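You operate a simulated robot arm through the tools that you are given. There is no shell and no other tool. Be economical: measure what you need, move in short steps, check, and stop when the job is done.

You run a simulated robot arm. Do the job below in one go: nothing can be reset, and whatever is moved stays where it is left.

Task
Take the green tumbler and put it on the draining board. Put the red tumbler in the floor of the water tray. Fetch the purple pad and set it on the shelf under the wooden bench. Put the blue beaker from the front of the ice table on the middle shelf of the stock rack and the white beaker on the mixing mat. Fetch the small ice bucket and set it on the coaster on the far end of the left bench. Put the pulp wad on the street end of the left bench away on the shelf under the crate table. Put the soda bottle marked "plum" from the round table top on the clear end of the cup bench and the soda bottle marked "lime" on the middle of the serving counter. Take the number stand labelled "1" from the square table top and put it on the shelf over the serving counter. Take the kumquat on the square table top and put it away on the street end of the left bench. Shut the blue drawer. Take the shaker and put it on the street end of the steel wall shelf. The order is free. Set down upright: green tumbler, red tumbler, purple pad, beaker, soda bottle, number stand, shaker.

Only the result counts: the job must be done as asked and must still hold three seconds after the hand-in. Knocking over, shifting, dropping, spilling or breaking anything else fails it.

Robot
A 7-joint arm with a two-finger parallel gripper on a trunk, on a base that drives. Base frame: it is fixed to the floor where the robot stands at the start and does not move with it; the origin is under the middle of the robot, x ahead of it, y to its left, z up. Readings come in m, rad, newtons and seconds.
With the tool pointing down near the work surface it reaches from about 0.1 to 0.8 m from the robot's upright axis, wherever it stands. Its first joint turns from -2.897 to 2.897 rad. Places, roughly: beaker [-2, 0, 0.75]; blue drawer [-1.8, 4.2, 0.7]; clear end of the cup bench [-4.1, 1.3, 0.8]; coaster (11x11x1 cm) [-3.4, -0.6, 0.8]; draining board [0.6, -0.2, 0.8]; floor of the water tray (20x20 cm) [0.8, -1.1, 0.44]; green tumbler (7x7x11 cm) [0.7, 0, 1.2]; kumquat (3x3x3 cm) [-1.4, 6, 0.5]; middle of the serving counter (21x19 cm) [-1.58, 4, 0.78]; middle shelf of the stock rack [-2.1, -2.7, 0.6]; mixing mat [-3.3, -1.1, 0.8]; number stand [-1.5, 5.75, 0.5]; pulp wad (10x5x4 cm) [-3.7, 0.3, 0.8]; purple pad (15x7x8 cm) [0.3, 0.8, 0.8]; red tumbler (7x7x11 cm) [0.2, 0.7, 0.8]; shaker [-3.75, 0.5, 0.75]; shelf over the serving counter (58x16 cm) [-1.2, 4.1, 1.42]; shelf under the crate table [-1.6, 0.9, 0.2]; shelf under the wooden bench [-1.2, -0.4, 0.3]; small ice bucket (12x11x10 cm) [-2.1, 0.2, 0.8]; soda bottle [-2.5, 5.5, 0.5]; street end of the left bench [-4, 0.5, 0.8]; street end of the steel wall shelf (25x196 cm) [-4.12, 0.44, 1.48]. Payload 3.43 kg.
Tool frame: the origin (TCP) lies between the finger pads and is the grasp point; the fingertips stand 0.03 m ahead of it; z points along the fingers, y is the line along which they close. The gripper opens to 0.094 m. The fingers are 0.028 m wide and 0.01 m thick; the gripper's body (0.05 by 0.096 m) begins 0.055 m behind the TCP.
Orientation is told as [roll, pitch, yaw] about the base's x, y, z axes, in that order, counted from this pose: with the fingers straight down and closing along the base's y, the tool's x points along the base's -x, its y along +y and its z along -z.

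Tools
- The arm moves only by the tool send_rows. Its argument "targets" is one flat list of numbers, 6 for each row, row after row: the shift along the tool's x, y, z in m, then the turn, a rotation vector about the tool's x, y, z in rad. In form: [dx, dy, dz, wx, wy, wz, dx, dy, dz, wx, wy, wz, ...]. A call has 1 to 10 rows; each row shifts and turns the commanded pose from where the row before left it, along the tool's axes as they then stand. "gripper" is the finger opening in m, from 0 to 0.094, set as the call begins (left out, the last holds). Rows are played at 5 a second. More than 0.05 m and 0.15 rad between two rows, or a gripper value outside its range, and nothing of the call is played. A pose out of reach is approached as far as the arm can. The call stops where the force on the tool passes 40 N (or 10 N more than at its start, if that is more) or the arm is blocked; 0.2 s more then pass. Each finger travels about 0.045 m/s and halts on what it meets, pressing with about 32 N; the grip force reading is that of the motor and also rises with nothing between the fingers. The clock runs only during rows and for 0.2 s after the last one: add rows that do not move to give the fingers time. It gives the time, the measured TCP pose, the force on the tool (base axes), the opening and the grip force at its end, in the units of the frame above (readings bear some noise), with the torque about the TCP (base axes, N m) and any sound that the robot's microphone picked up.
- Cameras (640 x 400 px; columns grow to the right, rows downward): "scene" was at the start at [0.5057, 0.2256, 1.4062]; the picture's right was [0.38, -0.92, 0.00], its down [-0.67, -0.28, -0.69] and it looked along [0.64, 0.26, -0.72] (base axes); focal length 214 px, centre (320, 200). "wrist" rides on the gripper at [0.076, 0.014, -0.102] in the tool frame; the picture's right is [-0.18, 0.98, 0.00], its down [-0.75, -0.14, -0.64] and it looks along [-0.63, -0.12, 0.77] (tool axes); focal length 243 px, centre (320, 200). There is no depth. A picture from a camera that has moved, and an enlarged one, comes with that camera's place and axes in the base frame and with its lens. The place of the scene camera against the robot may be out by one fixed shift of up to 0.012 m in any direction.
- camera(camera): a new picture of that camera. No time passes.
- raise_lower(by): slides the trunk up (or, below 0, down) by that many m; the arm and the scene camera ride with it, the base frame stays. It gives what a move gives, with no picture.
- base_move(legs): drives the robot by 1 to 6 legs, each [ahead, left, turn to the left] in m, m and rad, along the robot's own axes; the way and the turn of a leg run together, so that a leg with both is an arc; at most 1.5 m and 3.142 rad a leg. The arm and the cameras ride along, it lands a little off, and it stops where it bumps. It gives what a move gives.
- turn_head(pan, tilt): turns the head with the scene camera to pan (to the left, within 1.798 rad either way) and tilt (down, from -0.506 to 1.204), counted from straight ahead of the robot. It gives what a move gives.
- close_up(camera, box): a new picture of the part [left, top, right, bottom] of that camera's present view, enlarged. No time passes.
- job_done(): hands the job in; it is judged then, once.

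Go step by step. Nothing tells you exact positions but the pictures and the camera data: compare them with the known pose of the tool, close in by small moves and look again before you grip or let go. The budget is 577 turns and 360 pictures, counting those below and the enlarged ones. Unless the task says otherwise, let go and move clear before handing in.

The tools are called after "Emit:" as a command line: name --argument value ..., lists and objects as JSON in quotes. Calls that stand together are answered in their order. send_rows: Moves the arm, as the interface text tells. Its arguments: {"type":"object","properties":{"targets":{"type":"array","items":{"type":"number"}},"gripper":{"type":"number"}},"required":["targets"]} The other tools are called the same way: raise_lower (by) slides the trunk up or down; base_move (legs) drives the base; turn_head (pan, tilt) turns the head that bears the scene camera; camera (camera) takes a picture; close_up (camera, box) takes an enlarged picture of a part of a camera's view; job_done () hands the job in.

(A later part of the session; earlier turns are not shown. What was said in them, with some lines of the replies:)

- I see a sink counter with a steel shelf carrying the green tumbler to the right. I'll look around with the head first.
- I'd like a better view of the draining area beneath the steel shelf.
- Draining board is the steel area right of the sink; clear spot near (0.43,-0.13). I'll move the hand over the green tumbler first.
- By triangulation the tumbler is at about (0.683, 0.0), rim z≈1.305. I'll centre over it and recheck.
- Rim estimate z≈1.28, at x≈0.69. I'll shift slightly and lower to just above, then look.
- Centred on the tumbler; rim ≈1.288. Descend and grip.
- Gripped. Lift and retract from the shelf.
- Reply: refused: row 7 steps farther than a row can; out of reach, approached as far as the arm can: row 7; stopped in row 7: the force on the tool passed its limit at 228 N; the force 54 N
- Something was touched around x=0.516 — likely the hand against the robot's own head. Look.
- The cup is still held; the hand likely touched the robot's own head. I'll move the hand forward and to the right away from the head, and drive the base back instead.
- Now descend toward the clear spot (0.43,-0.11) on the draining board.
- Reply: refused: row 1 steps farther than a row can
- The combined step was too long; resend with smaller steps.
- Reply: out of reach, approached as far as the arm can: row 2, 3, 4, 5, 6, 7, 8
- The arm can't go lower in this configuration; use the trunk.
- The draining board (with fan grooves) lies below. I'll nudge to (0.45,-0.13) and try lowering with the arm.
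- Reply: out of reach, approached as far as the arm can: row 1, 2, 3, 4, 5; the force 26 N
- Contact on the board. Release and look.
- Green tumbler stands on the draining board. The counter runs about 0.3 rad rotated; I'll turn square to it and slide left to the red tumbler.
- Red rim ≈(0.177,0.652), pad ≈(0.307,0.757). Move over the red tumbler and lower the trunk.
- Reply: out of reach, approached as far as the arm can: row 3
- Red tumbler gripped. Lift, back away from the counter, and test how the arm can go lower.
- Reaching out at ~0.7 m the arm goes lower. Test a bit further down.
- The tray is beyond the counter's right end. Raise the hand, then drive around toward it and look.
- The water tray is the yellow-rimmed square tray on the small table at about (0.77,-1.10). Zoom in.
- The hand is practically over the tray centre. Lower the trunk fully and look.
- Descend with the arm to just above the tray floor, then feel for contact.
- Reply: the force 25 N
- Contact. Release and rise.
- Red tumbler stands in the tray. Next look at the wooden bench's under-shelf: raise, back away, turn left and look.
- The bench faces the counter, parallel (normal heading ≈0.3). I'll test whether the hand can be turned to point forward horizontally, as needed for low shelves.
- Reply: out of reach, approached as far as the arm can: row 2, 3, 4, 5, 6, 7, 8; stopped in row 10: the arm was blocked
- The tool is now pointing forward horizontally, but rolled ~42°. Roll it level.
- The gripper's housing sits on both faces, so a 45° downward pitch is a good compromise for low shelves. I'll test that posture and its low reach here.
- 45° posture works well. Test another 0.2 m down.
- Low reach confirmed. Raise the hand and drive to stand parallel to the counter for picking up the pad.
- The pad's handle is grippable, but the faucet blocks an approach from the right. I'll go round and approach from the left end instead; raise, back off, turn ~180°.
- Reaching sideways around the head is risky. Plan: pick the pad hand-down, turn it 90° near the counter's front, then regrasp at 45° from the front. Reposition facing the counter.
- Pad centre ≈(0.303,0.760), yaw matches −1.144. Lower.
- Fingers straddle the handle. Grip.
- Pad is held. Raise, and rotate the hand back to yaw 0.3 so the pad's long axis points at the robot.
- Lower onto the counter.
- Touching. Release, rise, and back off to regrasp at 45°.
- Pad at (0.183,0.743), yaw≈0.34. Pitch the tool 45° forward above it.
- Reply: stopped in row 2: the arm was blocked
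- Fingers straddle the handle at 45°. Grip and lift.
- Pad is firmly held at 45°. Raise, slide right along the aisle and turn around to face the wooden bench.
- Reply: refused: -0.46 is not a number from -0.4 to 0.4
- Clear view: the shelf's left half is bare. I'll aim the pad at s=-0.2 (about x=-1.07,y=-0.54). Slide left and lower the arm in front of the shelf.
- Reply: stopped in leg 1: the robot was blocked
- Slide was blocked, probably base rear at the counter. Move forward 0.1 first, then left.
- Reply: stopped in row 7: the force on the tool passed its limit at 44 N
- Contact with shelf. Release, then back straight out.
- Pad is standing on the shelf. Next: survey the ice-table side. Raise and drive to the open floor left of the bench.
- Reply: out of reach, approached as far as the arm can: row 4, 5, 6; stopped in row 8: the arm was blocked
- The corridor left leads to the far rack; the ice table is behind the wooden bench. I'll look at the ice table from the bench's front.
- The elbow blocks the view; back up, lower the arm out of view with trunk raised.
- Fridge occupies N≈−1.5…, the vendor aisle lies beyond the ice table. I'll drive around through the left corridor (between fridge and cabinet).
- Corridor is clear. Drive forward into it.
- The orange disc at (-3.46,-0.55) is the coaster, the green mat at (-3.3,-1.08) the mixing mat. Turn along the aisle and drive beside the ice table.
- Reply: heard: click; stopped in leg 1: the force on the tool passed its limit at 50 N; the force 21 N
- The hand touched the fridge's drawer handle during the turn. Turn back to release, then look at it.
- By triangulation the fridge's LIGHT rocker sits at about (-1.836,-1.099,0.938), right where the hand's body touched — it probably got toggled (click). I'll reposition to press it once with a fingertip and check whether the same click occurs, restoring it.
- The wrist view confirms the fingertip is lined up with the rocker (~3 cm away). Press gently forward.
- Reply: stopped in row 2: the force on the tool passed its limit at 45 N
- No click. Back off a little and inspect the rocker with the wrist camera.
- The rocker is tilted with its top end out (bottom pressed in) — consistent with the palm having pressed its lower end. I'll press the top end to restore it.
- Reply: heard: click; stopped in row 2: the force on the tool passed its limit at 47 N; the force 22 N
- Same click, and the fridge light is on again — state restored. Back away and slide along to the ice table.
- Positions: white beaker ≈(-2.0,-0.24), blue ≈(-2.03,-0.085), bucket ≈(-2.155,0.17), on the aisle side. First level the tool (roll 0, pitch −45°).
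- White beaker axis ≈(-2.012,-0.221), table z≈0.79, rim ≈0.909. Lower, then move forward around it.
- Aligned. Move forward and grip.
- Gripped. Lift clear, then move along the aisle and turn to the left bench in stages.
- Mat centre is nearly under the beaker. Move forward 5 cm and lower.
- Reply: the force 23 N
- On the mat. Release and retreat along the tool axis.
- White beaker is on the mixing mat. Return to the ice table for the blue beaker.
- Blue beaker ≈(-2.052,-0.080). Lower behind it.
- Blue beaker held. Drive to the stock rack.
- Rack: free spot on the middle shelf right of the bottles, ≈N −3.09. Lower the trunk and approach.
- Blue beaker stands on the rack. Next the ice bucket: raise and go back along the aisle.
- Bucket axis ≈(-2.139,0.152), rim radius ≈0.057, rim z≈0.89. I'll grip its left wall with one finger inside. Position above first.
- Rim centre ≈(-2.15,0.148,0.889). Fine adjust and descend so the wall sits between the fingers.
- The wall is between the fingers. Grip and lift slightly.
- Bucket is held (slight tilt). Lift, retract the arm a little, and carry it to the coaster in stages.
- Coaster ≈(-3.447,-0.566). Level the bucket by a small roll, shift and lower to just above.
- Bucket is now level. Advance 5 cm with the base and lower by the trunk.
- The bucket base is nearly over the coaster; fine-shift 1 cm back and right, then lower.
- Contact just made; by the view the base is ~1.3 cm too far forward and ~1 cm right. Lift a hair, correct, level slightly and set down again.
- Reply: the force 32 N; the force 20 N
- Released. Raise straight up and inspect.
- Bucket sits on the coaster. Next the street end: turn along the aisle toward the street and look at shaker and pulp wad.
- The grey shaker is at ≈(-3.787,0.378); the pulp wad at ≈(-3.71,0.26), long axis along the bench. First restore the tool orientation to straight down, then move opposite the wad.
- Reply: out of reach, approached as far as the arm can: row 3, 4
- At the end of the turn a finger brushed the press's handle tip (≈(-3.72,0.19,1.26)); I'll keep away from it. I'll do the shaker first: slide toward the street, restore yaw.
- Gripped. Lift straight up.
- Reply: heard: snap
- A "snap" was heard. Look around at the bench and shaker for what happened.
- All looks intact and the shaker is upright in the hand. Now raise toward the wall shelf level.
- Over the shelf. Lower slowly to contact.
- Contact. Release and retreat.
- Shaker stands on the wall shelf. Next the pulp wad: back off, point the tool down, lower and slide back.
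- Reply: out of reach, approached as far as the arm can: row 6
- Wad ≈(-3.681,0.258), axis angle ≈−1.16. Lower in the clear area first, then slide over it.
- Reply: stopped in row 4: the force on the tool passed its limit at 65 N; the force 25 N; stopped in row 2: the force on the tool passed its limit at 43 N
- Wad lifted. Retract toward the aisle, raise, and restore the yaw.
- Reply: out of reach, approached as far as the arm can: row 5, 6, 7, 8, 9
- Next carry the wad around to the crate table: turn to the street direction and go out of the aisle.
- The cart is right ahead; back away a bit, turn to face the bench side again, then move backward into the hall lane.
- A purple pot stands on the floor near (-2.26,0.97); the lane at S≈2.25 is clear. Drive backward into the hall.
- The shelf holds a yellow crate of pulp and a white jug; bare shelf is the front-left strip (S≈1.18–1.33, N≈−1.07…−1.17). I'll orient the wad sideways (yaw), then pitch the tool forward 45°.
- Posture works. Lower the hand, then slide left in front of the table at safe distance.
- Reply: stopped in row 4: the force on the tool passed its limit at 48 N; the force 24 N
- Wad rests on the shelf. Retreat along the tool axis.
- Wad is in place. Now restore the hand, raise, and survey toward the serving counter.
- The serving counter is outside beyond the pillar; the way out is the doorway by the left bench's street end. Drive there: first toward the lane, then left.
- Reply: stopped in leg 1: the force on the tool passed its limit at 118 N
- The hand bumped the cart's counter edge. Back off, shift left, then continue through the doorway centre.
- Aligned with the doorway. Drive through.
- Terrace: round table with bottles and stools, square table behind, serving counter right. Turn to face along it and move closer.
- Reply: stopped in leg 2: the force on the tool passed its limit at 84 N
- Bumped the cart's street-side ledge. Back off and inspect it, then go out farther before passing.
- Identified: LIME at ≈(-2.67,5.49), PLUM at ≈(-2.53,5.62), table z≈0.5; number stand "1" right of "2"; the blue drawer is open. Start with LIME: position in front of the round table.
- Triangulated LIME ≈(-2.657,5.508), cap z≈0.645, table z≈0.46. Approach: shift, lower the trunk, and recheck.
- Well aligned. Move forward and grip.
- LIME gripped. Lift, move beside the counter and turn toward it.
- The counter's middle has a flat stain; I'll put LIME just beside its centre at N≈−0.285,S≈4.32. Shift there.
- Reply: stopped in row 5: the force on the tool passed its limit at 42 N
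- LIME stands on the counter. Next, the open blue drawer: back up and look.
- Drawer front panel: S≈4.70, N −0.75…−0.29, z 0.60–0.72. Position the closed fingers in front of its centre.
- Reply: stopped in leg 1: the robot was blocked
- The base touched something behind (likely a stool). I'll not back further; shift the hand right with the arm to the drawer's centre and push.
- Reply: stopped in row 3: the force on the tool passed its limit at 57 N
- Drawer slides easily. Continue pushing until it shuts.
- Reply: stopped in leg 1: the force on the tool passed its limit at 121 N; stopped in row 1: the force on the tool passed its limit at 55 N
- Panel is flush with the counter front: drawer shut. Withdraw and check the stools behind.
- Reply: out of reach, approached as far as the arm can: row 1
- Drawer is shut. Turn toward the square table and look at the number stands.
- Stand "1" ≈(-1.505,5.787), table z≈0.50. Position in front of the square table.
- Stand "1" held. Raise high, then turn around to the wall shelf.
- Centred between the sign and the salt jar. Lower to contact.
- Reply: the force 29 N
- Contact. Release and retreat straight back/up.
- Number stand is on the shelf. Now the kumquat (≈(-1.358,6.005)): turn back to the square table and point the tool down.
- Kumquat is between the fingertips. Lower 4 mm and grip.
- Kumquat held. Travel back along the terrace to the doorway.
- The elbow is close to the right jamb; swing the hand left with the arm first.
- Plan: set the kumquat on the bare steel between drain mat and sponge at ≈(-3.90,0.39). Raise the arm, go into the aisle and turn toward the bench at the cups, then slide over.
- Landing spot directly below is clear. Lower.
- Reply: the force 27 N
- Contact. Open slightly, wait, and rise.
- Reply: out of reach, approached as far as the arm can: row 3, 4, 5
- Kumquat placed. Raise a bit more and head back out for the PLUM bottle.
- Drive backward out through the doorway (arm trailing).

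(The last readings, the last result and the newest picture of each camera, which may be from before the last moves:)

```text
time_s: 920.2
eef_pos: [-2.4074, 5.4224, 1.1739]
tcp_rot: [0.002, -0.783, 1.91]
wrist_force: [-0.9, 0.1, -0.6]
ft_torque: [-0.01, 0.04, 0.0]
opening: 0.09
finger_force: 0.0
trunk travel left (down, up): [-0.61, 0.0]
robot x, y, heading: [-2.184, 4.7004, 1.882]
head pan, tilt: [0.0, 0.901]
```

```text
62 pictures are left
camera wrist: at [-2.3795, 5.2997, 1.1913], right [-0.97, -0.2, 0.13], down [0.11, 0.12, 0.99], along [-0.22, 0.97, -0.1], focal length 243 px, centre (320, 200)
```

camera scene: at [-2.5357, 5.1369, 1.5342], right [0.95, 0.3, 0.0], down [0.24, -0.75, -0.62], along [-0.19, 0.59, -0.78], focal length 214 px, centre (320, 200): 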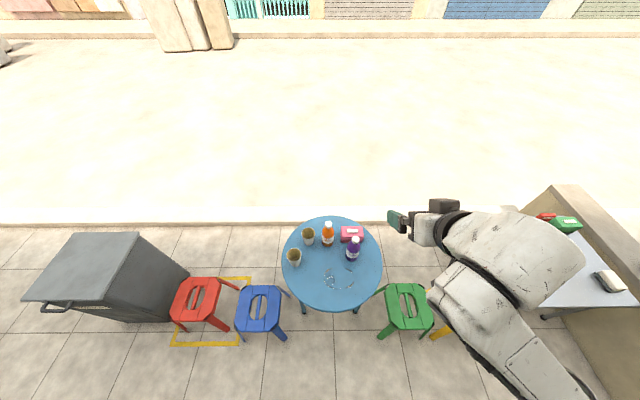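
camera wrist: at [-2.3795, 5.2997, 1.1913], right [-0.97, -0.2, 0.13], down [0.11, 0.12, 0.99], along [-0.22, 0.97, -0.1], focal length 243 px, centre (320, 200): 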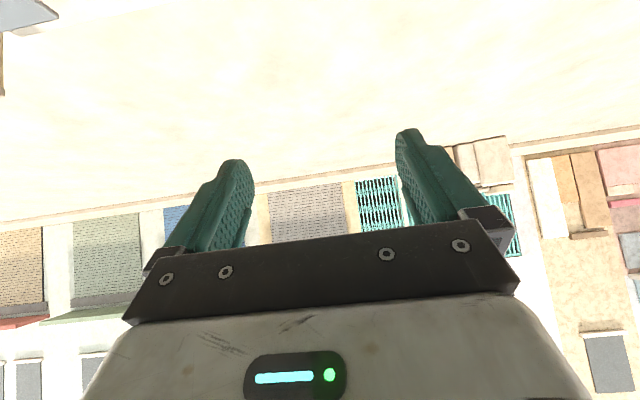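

PLUM ≈(-2.53,5.615). Shift and lower behind it.

Emit:
base_move --legs '[[0.09, 0.06, 0]]'

Emit:
send_rows --targets '[0.035, 0, 0.035, 0, 0, 0, 0.035, 0, 0.035, 0, 0, 0, 0.035, 0, 0.035, 0, 0, 0, 0.035, 0, 0.035, 0, 0, 0, 0.005, 0, 0.005, 0, 0, 0]'

Emit:
raise_lower --by -0.2

Emit:
camera --camera "wrist"

```text
time_s: 921.4
eef_pos: [-2.4932, 5.492, 1.172]
tcp_rot: [0.002, -0.783, 1.909]
wrist_force: [-0.4, -0.4, -0.3]
ft_torque: [0.0, 0.03, 0.01]
opening: 0.0902
finger_force: 0.1
trunk travel left (down, up): [-0.61, 0.0]
robot x, y, heading: [-2.2656, 4.7692, 1.873]
head pan, tilt: [0.0, 0.901]
```

```text
time_s: 922.6
eef_pos: [-2.4931, 5.491, 0.9663]
tcp_rot: [0.001, -0.783, 1.909]
wrist_force: [-0.2, -0.8, -0.4]
ft_torque: [0.03, -0.02, 0.0]
opening: 0.0899
finger_force: 0.1
trunk travel left (down, up): [-0.61, 0.0]
robot x, y, heading: [-2.2665, 4.7716, 1.875]
head pan, tilt: [0.0, 0.901]
```

```text
time_s: 924.8
eef_pos: [-2.4922, 5.4917, 0.7676]
tcp_rot: [0.002, -0.784, 1.91]
wrist_force: [0.6, 0.5, 0.2]
ft_torque: [-0.01, 0.0, -0.02]
opening: 0.0898
finger_force: 0.0
trunk travel left (down, up): [-0.41, 0.2]
robot x, y, heading: [-2.2705, 4.7691, 1.878]
head pan, tilt: [0.0, 0.901]
```

```text
61 pictures are left
camera wrist: at [-2.4646, 5.368, 0.786], right [-0.97, -0.2, 0.13], down [0.11, 0.12, 0.99], along [-0.22, 0.97, -0.1], focal length 243 px, centre (320, 200)
```

wrist: 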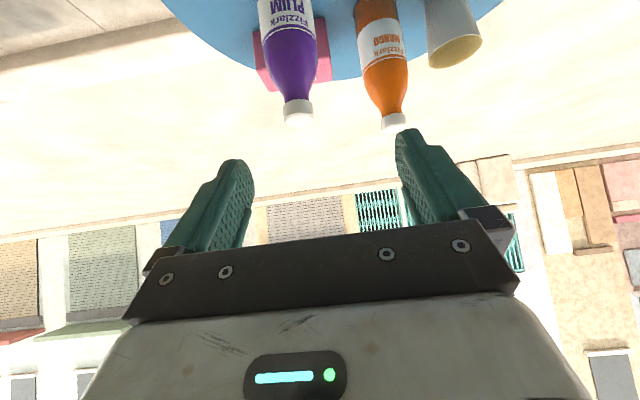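

Emit:
send_rows --targets '[0, -0.024, 0, 0, 0, 0, 0, 0, 0, 0, 0, 0]' --gripper 0.086

Emit:
raise_lower --by -0.2

Emit:
camera --camera "wrist"

```text
time_s: 925.4
eef_pos: [-2.4719, 5.5003, 0.7663]
tcp_rot: [0.003, -0.785, 1.908]
wrist_force: [-0.6, -0.6, 0.1]
ft_torque: [0.02, 0.02, -0.03]
opening: 0.0859
finger_force: 0.0
trunk travel left (down, up): [-0.41, 0.2]
robot x, y, heading: [-2.2698, 4.7731, 1.881]
head pan, tilt: [0.0, 0.901]
```

```text
time_s: 927.6
eef_pos: [-2.4707, 5.5003, 0.5672]
tcp_rot: [0.002, -0.783, 1.91]
wrist_force: [-0.2, 0.0, 0.5]
ft_torque: [0.02, -0.03, 0.02]
opening: 0.0858
finger_force: 0.0
trunk travel left (down, up): [-0.21, 0.4]
robot x, y, heading: [-2.2691, 4.7699, 1.877]
head pan, tilt: [0.0, 0.901]
```

```text
60 pictures are left
camera wrist: at [-2.4422, 5.3757, 0.5861], right [-0.97, -0.2, 0.13], down [0.11, 0.12, 0.99], along [-0.22, 0.97, -0.1], focal length 243 px, centre (320, 200)
```

wrist: 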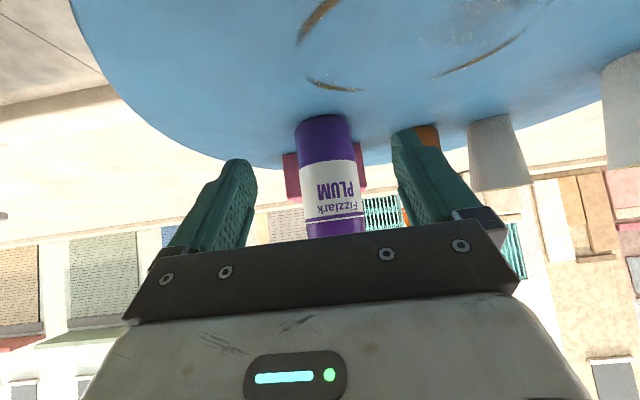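

Emit:
send_rows --targets '[-0.028, -0.004, 0.028, 0, 0, 0, -0.028, 0, 0.028, 0, 0, 0, 0, 0, 0, 0, 0, 0]'

Emit:
camera --camera "wrist"

```text
time_s: 928.4
eef_pos: [-2.4931, 5.5767, 0.5666]
tcp_rot: [0.002, -0.783, 1.91]
wrist_force: [-0.3, 0.5, 0.6]
ft_torque: [0.0, 0.02, -0.01]
opening: 0.0858
finger_force: 0.1
trunk travel left (down, up): [-0.21, 0.4]
robot x, y, heading: [-2.2665, 4.7695, 1.875]
head pan, tilt: [0.0, 0.901]
```

```text
59 pictures are left
camera wrist: at [-2.4647, 5.4527, 0.5856], right [-0.97, -0.2, 0.13], down [0.11, 0.12, 0.99], along [-0.22, 0.97, -0.1], focal length 243 px, centre (320, 200)
```

wrist: 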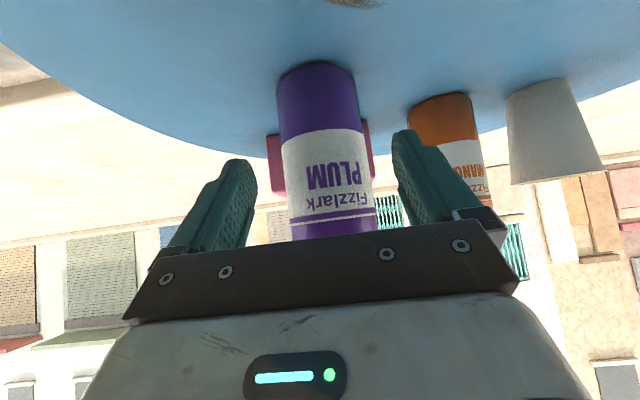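

Emit:
send_rows --targets '[-0.024, 0, 0.024, 0, 0, 0, -0.024, 0, 0.024, 0, 0, 0, 0, 0, 0, 0, 0, 0]'

Emit:
send_rows --targets '[0, 0, 0, 0, 0, 0, 0, 0, 0, 0, 0, 0, 0, 0, 0, 0, 0, 0, 0, 0, 0, 0, 0, 0, 0, 0, 0, 0, 0, 0]' --gripper 0.03

Emit:
raise_lower --by 0.3

Emit:
camera --camera "wrist"

```text
time_s: 929.2
eef_pos: [-2.5156, 5.6405, 0.5664]
tcp_rot: [0.003, -0.784, 1.91]
wrist_force: [0.0, -0.3, 0.7]
ft_torque: [0.0, -0.03, 0.0]
opening: 0.0861
finger_force: 0.1
trunk travel left (down, up): [-0.21, 0.4]
robot x, y, heading: [-2.2684, 4.7748, 1.879]
head pan, tilt: [0.0, 0.901]
```

```text
time_s: 930.4
eef_pos: [-2.5148, 5.6408, 0.566]
tcp_rot: [0.002, -0.785, 1.909]
wrist_force: [-0.4, 1.3, -0.9]
ft_torque: [0.13, 0.09, 0.02]
opening: 0.066
finger_force: 32.1
trunk travel left (down, up): [-0.21, 0.4]
robot x, y, heading: [-2.2688, 4.7719, 1.877]
head pan, tilt: [0.0, 0.901]
```

```text
time_s: 933.4
eef_pos: [-2.5147, 5.6408, 0.8659]
tcp_rot: [0.001, -0.784, 1.909]
wrist_force: [0.5, 0.0, -4.0]
ft_torque: [0.01, 0.0, -0.01]
opening: 0.0659
finger_force: 32.3
trunk travel left (down, up): [-0.51, 0.1]
robot x, y, heading: [-2.2682, 4.7699, 1.881]
head pan, tilt: [0.0, 0.901]
```

```text
58 pictures are left
camera wrist: at [-2.4874, 5.5164, 0.8853], right [-0.97, -0.2, 0.13], down [0.11, 0.12, 0.99], along [-0.22, 0.97, -0.1], focal length 243 px, centre (320, 200)
```

wrist: 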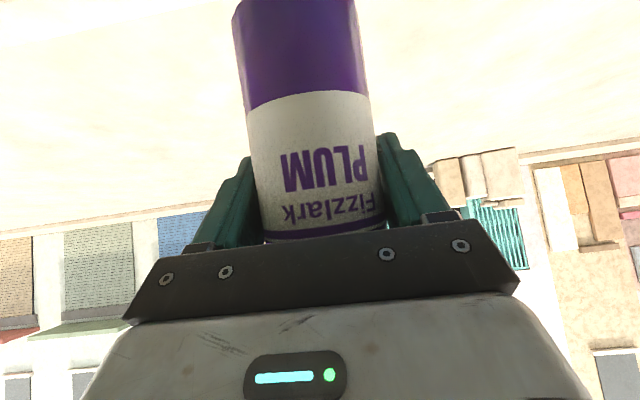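

PLUM held. Raise, retract a bit, and travel back to the doorway.

Emit:
raise_lower --by 0.1

Emit:
send_rows --targets '[-0.034, 0, -0.034, 0, 0, 0, -0.034, 0, -0.034, 0, 0, 0, -0.034, 0, -0.034, 0, 0, 0, -0.034, 0, -0.034, 0, 0, 0, 0.03, 0, -0.03, 0, 0, 0, 0.03, 0, -0.03, 0, 0, 0, 0.026, 0, -0.026, 0, 0, 0]'

Emit:
base_move --legs '[[-0.1, 0, 0], [0, 1.3, 0], [0, 1.22, 0], [0, 0, 1.57], [0, 0, 1.565]]'

Emit:
turn_head --pan 0 --tilt 0.5

Emit:
camera --camera "scene"

```text
time_s: 934.7
eef_pos: [-2.5159, 5.6405, 0.9662]
tcp_rot: [0.001, -0.783, 1.911]
wrist_force: [-0.8, 0.4, -4.7]
ft_torque: [0.02, 0.01, 0.01]
opening: 0.0659
finger_force: 32.0
trunk travel left (down, up): [-0.61, 0.0]
robot x, y, heading: [-2.2666, 4.7695, 1.878]
head pan, tilt: [0.0, 0.901]
```

```text
time_s: 936.3
eef_pos: [-2.4743, 5.524, 1.1591]
tcp_rot: [0.001, -0.785, 1.909]
wrist_force: [0.4, 0.2, -3.6]
ft_torque: [0.0, 0.02, 0.01]
opening: 0.0663
finger_force: 32.5
trunk travel left (down, up): [-0.61, 0.0]
robot x, y, heading: [-2.2663, 4.7709, 1.878]
head pan, tilt: [0.0, 0.901]
```

```text
time_s: 957.0
eef_pos: [-4.4531, 3.1542, 1.1595]
tcp_rot: [0.002, -0.784, -1.257]
wrist_force: [0.4, 0.1, -4.2]
ft_torque: [0.02, 0.0, 0.0]
opening: 0.0659
finger_force: 32.2
trunk travel left (down, up): [-0.61, 0.0]
robot x, y, heading: [-4.6398, 3.914, -1.29]
head pan, tilt: [0.0, 0.901]
```

```text
time_s: 957.8
eef_pos: [-4.4545, 3.1546, 1.1592]
tcp_rot: [0.002, -0.785, -1.258]
wrist_force: [0.0, -0.2, -4.4]
ft_torque: [-0.02, -0.02, -0.02]
opening: 0.0659
finger_force: 32.0
trunk travel left (down, up): [-0.61, 0.0]
robot x, y, heading: [-4.6455, 3.9161, -1.288]
head pan, tilt: [0.0, 0.499]
```

```text
57 pictures are left
camera scene: at [-4.317, 3.4553, 1.5679], right [-0.96, -0.28, 0.0], down [-0.13, 0.46, -0.88], along [0.24, -0.84, -0.48], focal length 214 px, centre (320, 200)
```

scene: 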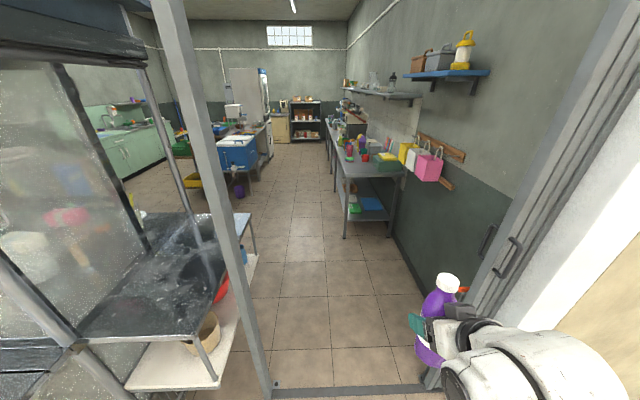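

Emit:
base_move --legs '[[0.1, 0.02, 0.017], [0.65, 0, 0]]'

Emit:
turn_head --pan -0.6 --tilt 0.7

Emit:
camera --camera "scene"

```text
time_s: 962.2
eef_pos: [-4.1977, 2.4508, 1.1585]
tcp_rot: [0.001, -0.784, -1.235]
wrist_force: [0.1, -0.1, -3.9]
ft_torque: [0.01, -0.01, 0.02]
opening: 0.0659
finger_force: 31.9
trunk travel left (down, up): [-0.61, 0.0]
robot x, y, heading: [-4.4043, 3.2053, -1.268]
head pan, tilt: [0.0, 0.499]
```

```text
time_s: 963.2
eef_pos: [-4.1964, 2.4498, 1.1589]
tcp_rot: [0.001, -0.786, -1.236]
wrist_force: [-0.3, 0.4, -4.3]
ft_torque: [-0.03, -0.03, 0.0]
opening: 0.0661
finger_force: 31.8
trunk travel left (down, up): [-0.61, 0.0]
robot x, y, heading: [-4.4031, 3.2021, -1.264]
head pan, tilt: [-0.6, 0.7]
```

```text
56 pictures are left
camera scene: at [-4.1193, 2.7591, 1.5503], right [-0.96, 0.29, 0.0], down [0.19, 0.62, -0.77], along [-0.22, -0.73, -0.64], focal length 214 px, centre (320, 200)
```

scene: 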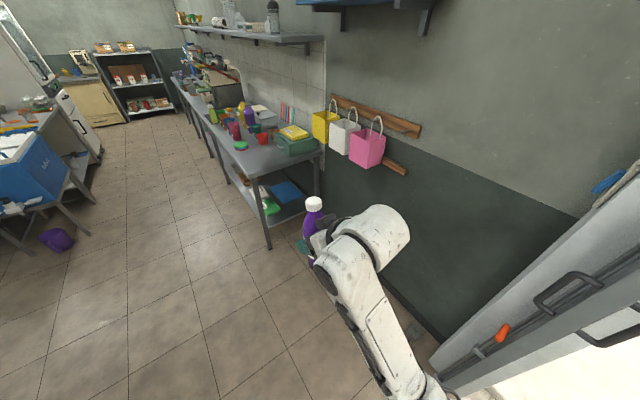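

Emit:
base_move --legs '[[1.2, 0.02, 0], [0, 0.5, 0], [0.4, 0, 0], [0, 0, -1.57]]'

Emit:
turn_head --pan 0.0 --tilt 0.8

Emit:
camera --camera "scene"

Emit:
camera --camera "wrist"

```text
time_s: 977.7
eef_pos: [-4.1874, 1.6261, 1.1589]
tcp_rot: [0.001, -0.784, -2.814]
wrist_force: [-1.3, 1.0, -3.7]
ft_torque: [-0.01, 0.02, 0.01]
opening: 0.0658
finger_force: 32.1
trunk travel left (down, up): [-0.61, 0.0]
robot x, y, heading: [-3.4318, 1.824, -2.848]
head pan, tilt: [-0.6, 0.7]
```

```text
time_s: 978.7
eef_pos: [-4.1862, 1.6267, 1.159]
tcp_rot: [0.003, -0.783, -2.814]
wrist_force: [0.0, -0.4, -3.7]
ft_torque: [-0.01, -0.02, -0.01]
opening: 0.0654
finger_force: 31.8
trunk travel left (down, up): [-0.61, 0.0]
robot x, y, heading: [-3.431, 1.8266, -2.843]
head pan, tilt: [0.0, 0.799]
```

```text
55 pictures are left
camera scene: at [-3.8852, 1.4861, 1.5421], right [-0.29, 0.96, 0.0], down [0.69, 0.21, -0.7], along [-0.67, -0.2, -0.72], focal length 214 px, centre (320, 200)
```

scene: 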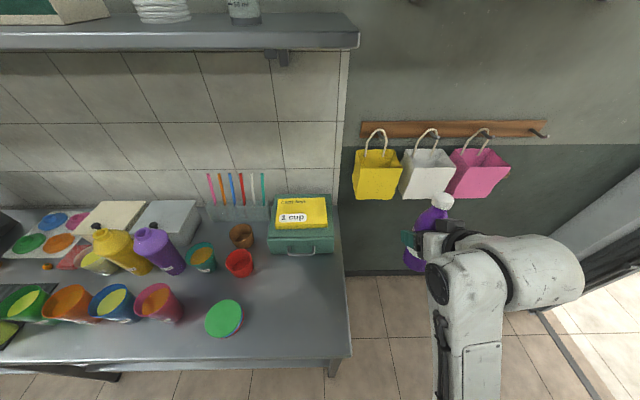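

```text
54 pictures are left
camera wrist: at [-4.0638, 1.6533, 1.1778], right [0.2, -0.97, 0.13], down [-0.12, 0.11, 0.99], along [-0.97, -0.21, -0.1], focal length 243 px, centre (320, 200)
```

wrist: 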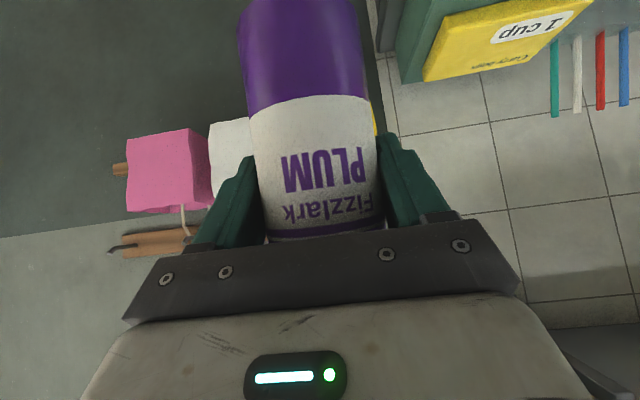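

Clear end spot ≈(-4.07,1.335). Slide left over it and lower.

Emit:
base_move --legs '[[-0.015, 0.312, 0]]'

Emit:
send_rows --targets '[0.034, 0, 0.034, 0, 0, 0, 0.034, 0, 0.034, 0, 0, 0, 0.034, 0, 0.034, 0, 0, 0, 0.034, 0, 0.034, 0, 0, 0]'

Emit:
camera --camera "scene"

Emit:
camera --camera "wrist"

```text
time_s: 980.8
eef_pos: [-4.0809, 1.3309, 1.1588]
tcp_rot: [0.002, -0.783, -2.811]
wrist_force: [-0.5, 0.1, -4.5]
ft_torque: [-0.03, 0.01, -0.01]
opening: 0.0657
finger_force: 32.0
trunk travel left (down, up): [-0.61, 0.0]
robot x, y, heading: [-3.3211, 1.5306, -2.839]
head pan, tilt: [0.0, 0.799]
```

```text
time_s: 981.8
eef_pos: [-4.0796, 1.329, 0.9672]
tcp_rot: [0.004, -0.784, -2.812]
wrist_force: [0.7, 0.2, -4.6]
ft_torque: [0.01, 0.02, 0.04]
opening: 0.0658
finger_force: 32.2
trunk travel left (down, up): [-0.61, 0.0]
robot x, y, heading: [-3.3275, 1.5311, -2.847]
head pan, tilt: [0.0, 0.799]
```

```text
53 pictures are left
camera scene: at [-3.7785, 1.1907, 1.5421], right [-0.29, 0.96, 0.0], down [0.69, 0.21, -0.7], along [-0.67, -0.2, -0.72], focal length 214 px, centre (320, 200)
```

scene: 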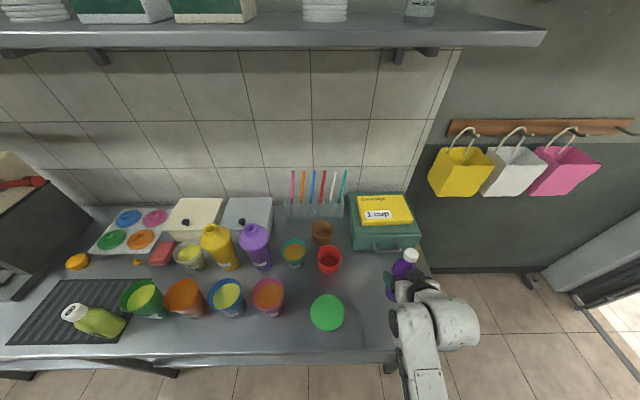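

```text
52 pictures are left
camera wrist: at [-3.9556, 1.3573, 0.9861], right [0.2, -0.97, 0.13], down [-0.12, 0.11, 0.99], along [-0.97, -0.21, -0.1], focal length 243 px, centre (320, 200)
```

wrist: 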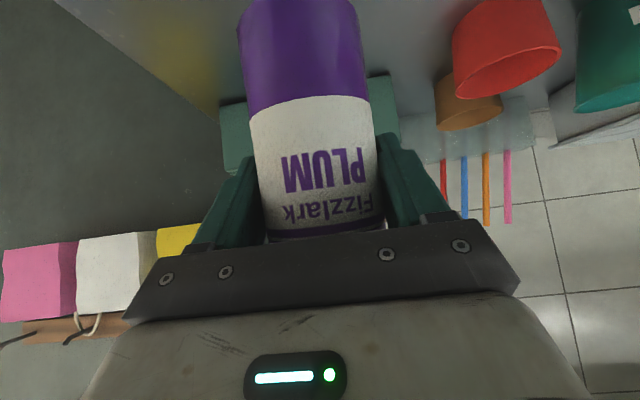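

Emit:
send_rows --targets '[0.02, 0.013, 0.02, 0, 0, 0, 0.018, 0.012, 0.018, 0, 0, 0, 0.004, 0, 0.004, 0, 0, 0, 0.003, 0, 0.003, 0, 0, 0, 0.003, 0, 0.003, 0, 0, 0]'

Emit:
camera --camera "scene"

```text
time_s: 983.0
eef_pos: [-4.0727, 1.3071, 0.8988]
tcp_rot: [0.001, -0.783, -2.811]
wrist_force: [-0.2, 0.3, -4.6]
ft_torque: [0.03, -0.03, -0.02]
opening: 0.0658
finger_force: 31.4
trunk travel left (down, up): [-0.61, 0.0]
robot x, y, heading: [-3.3263, 1.5325, -2.842]
head pan, tilt: [0.0, 0.799]
```

```text
51 pictures are left
camera scene: at [-3.7785, 1.1907, 1.5421], right [-0.29, 0.96, 0.0], down [0.69, 0.21, -0.7], along [-0.67, -0.2, -0.72], focal length 214 px, centre (320, 200)
```

scene: 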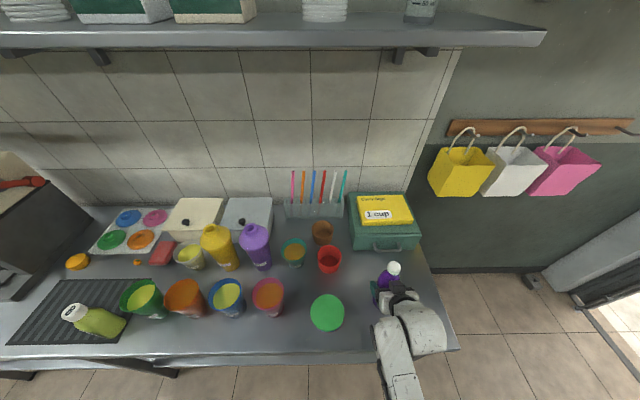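

Emit:
send_rows --targets '[0.002, 0, 0.002, 0, 0, 0, 0.002, 0, 0.002, 0, 0, 0, 0.002, 0, 0.002, 0, 0, 0, 0.002, 0, 0.002, 0, 0, 0, 0.002, 0, 0.002, 0, 0, 0]'

```text
time_s: 984.2
eef_pos: [-4.0734, 1.3061, 0.8865]
tcp_rot: [0.001, -0.788, -2.81]
wrist_force: [3.4, 1.4, 6.9]
ft_torque: [0.05, -0.16, 0.01]
opening: 0.0658
finger_force: 31.9
trunk travel left (down, up): [-0.61, 0.0]
robot x, y, heading: [-3.3224, 1.5321, -2.841]
head pan, tilt: [0.0, 0.799]
```

Contact. Release and retreat.

Emit:
send_rows --targets '[0, 0, 0, 0, 0, 0, 0, 0, 0, 0, 0, 0, 0, 0, 0, 0, 0, 0]' --gripper 0.09

Emit:
send_rows --targets '[0.01, 0, -0.03, 0, 0, 0, 0.01, 0, -0.045, 0, 0, 0, 0, 0, -0.045, 0, 0, 0, 0, 0, -0.045, 0, 0, 0]'

Emit:
camera --camera "scene"

```text
time_s: 985.0
eef_pos: [-4.0725, 1.3072, 0.8836]
tcp_rot: [0.001, -0.784, -2.812]
wrist_force: [0.3, -0.4, 1.5]
ft_torque: [-0.02, -0.01, -0.02]
opening: 0.09
finger_force: 0.0
trunk travel left (down, up): [-0.61, 0.0]
robot x, y, heading: [-3.3283, 1.5332, -2.842]
head pan, tilt: [0.0, 0.799]
```

```text
time_s: 986.0
eef_pos: [-3.9475, 1.349, 0.9871]
tcp_rot: [0.001, -0.783, -2.81]
wrist_force: [0.8, -0.6, -0.3]
ft_torque: [0.02, 0.02, -0.03]
opening: 0.0903
finger_force: 0.1
trunk travel left (down, up): [-0.61, 0.0]
robot x, y, heading: [-3.3266, 1.5281, -2.843]
head pan, tilt: [0.0, 0.799]
```

```text
50 pictures are left
camera scene: at [-3.7784, 1.1907, 1.5421], right [-0.29, 0.96, 0.0], down [0.69, 0.21, -0.7], along [-0.67, -0.2, -0.72], focal length 214 px, centre (320, 200)
```

scene: 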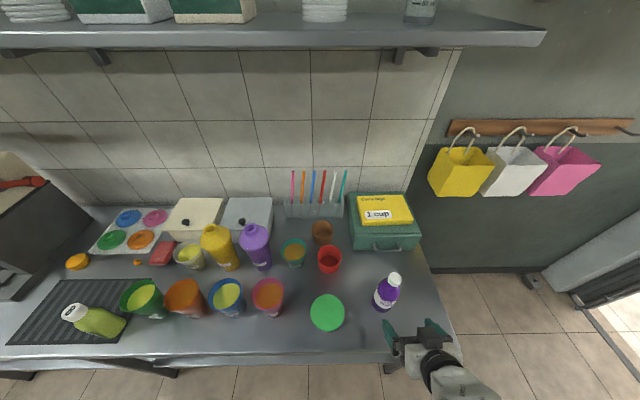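

All items are placed: PLUM stands on the clear end, and the kumquat is visible beside the sponge. I back the hand clear of the bench before handing in.

Emit:
send_rows --targets '[-0.02, 0, -0.04, 0, 0, 0, -0.02, 0, -0.04, 0, 0, 0]'

Emit:
base_move --legs '[[-0.15, 0, 0]]'

Emit:
close_up --camera "scene" --box '[0, 170, 460, 380]'

```text
time_s: 986.6
eef_pos: [-3.9312, 1.355, 1.0412]
tcp_rot: [0.002, -0.784, -2.812]
wrist_force: [-0.4, 0.2, 0.2]
ft_torque: [-0.01, 0.03, -0.02]
opening: 0.0898
finger_force: 0.0
out of reach, approached as far as the arm can: row 2
trunk travel left (down, up): [-0.61, 0.0]
robot x, y, heading: [-3.3278, 1.5301, -2.84]
head pan, tilt: [0.0, 0.799]
```

```text
time_s: 988.0
eef_pos: [-3.7874, 1.4003, 1.0412]
tcp_rot: [0.002, -0.783, -2.809]
wrist_force: [0.2, -0.3, -0.2]
ft_torque: [-0.01, 0.0, -0.02]
opening: 0.0902
finger_force: 0.1
trunk travel left (down, up): [-0.61, 0.0]
robot x, y, heading: [-3.1788, 1.5753, -2.845]
head pan, tilt: [0.0, 0.799]
```

```text
1.39 times, centred on (230, 275) of scene
camera zoom: at [-3.6338, 1.2347, 1.5421], right [-0.29, 0.96, 0.0], down [0.69, 0.21, -0.7], along [-0.67, -0.21, -0.72], focal length 298 px, centre (445, 96)
```

zoom: 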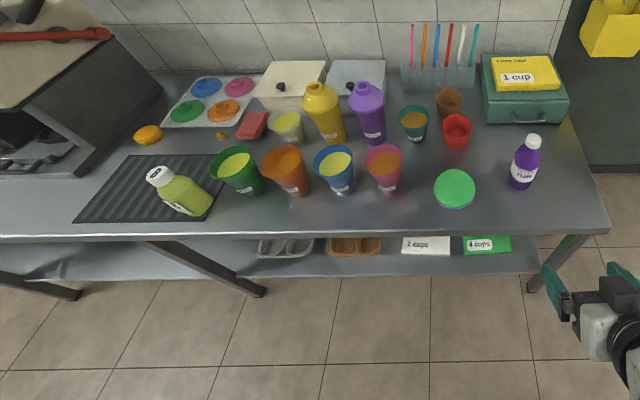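

Everything on the list has been placed and the hand is clear, so I'm handing in now.

Emit:
job_done

```text
The job is handed in.
```

I've handed the job in: every item on the list was set down where you asked, and the blue drawer is shut.

A few things happened along the way that could matter to the check:

- **Fridge light:** while turning I touched the fridge and switched its light off. I pressed the switch again and the light came back on.
- **Bumps:** the hand bumped the cart twice and brushed the press handle. The base was also stopped by something behind it, probably the green stool. Nothing looked moved or knocked over afterwards.
- **"Snap" sound:** I heard a snap while carrying the shaker, with the shaker held in the gripper. The shaker and the bench items looked intact, and I never found what made the sound.
- **Ice bucket:** it sits about 1–2 cm off centre on the orange coaster.
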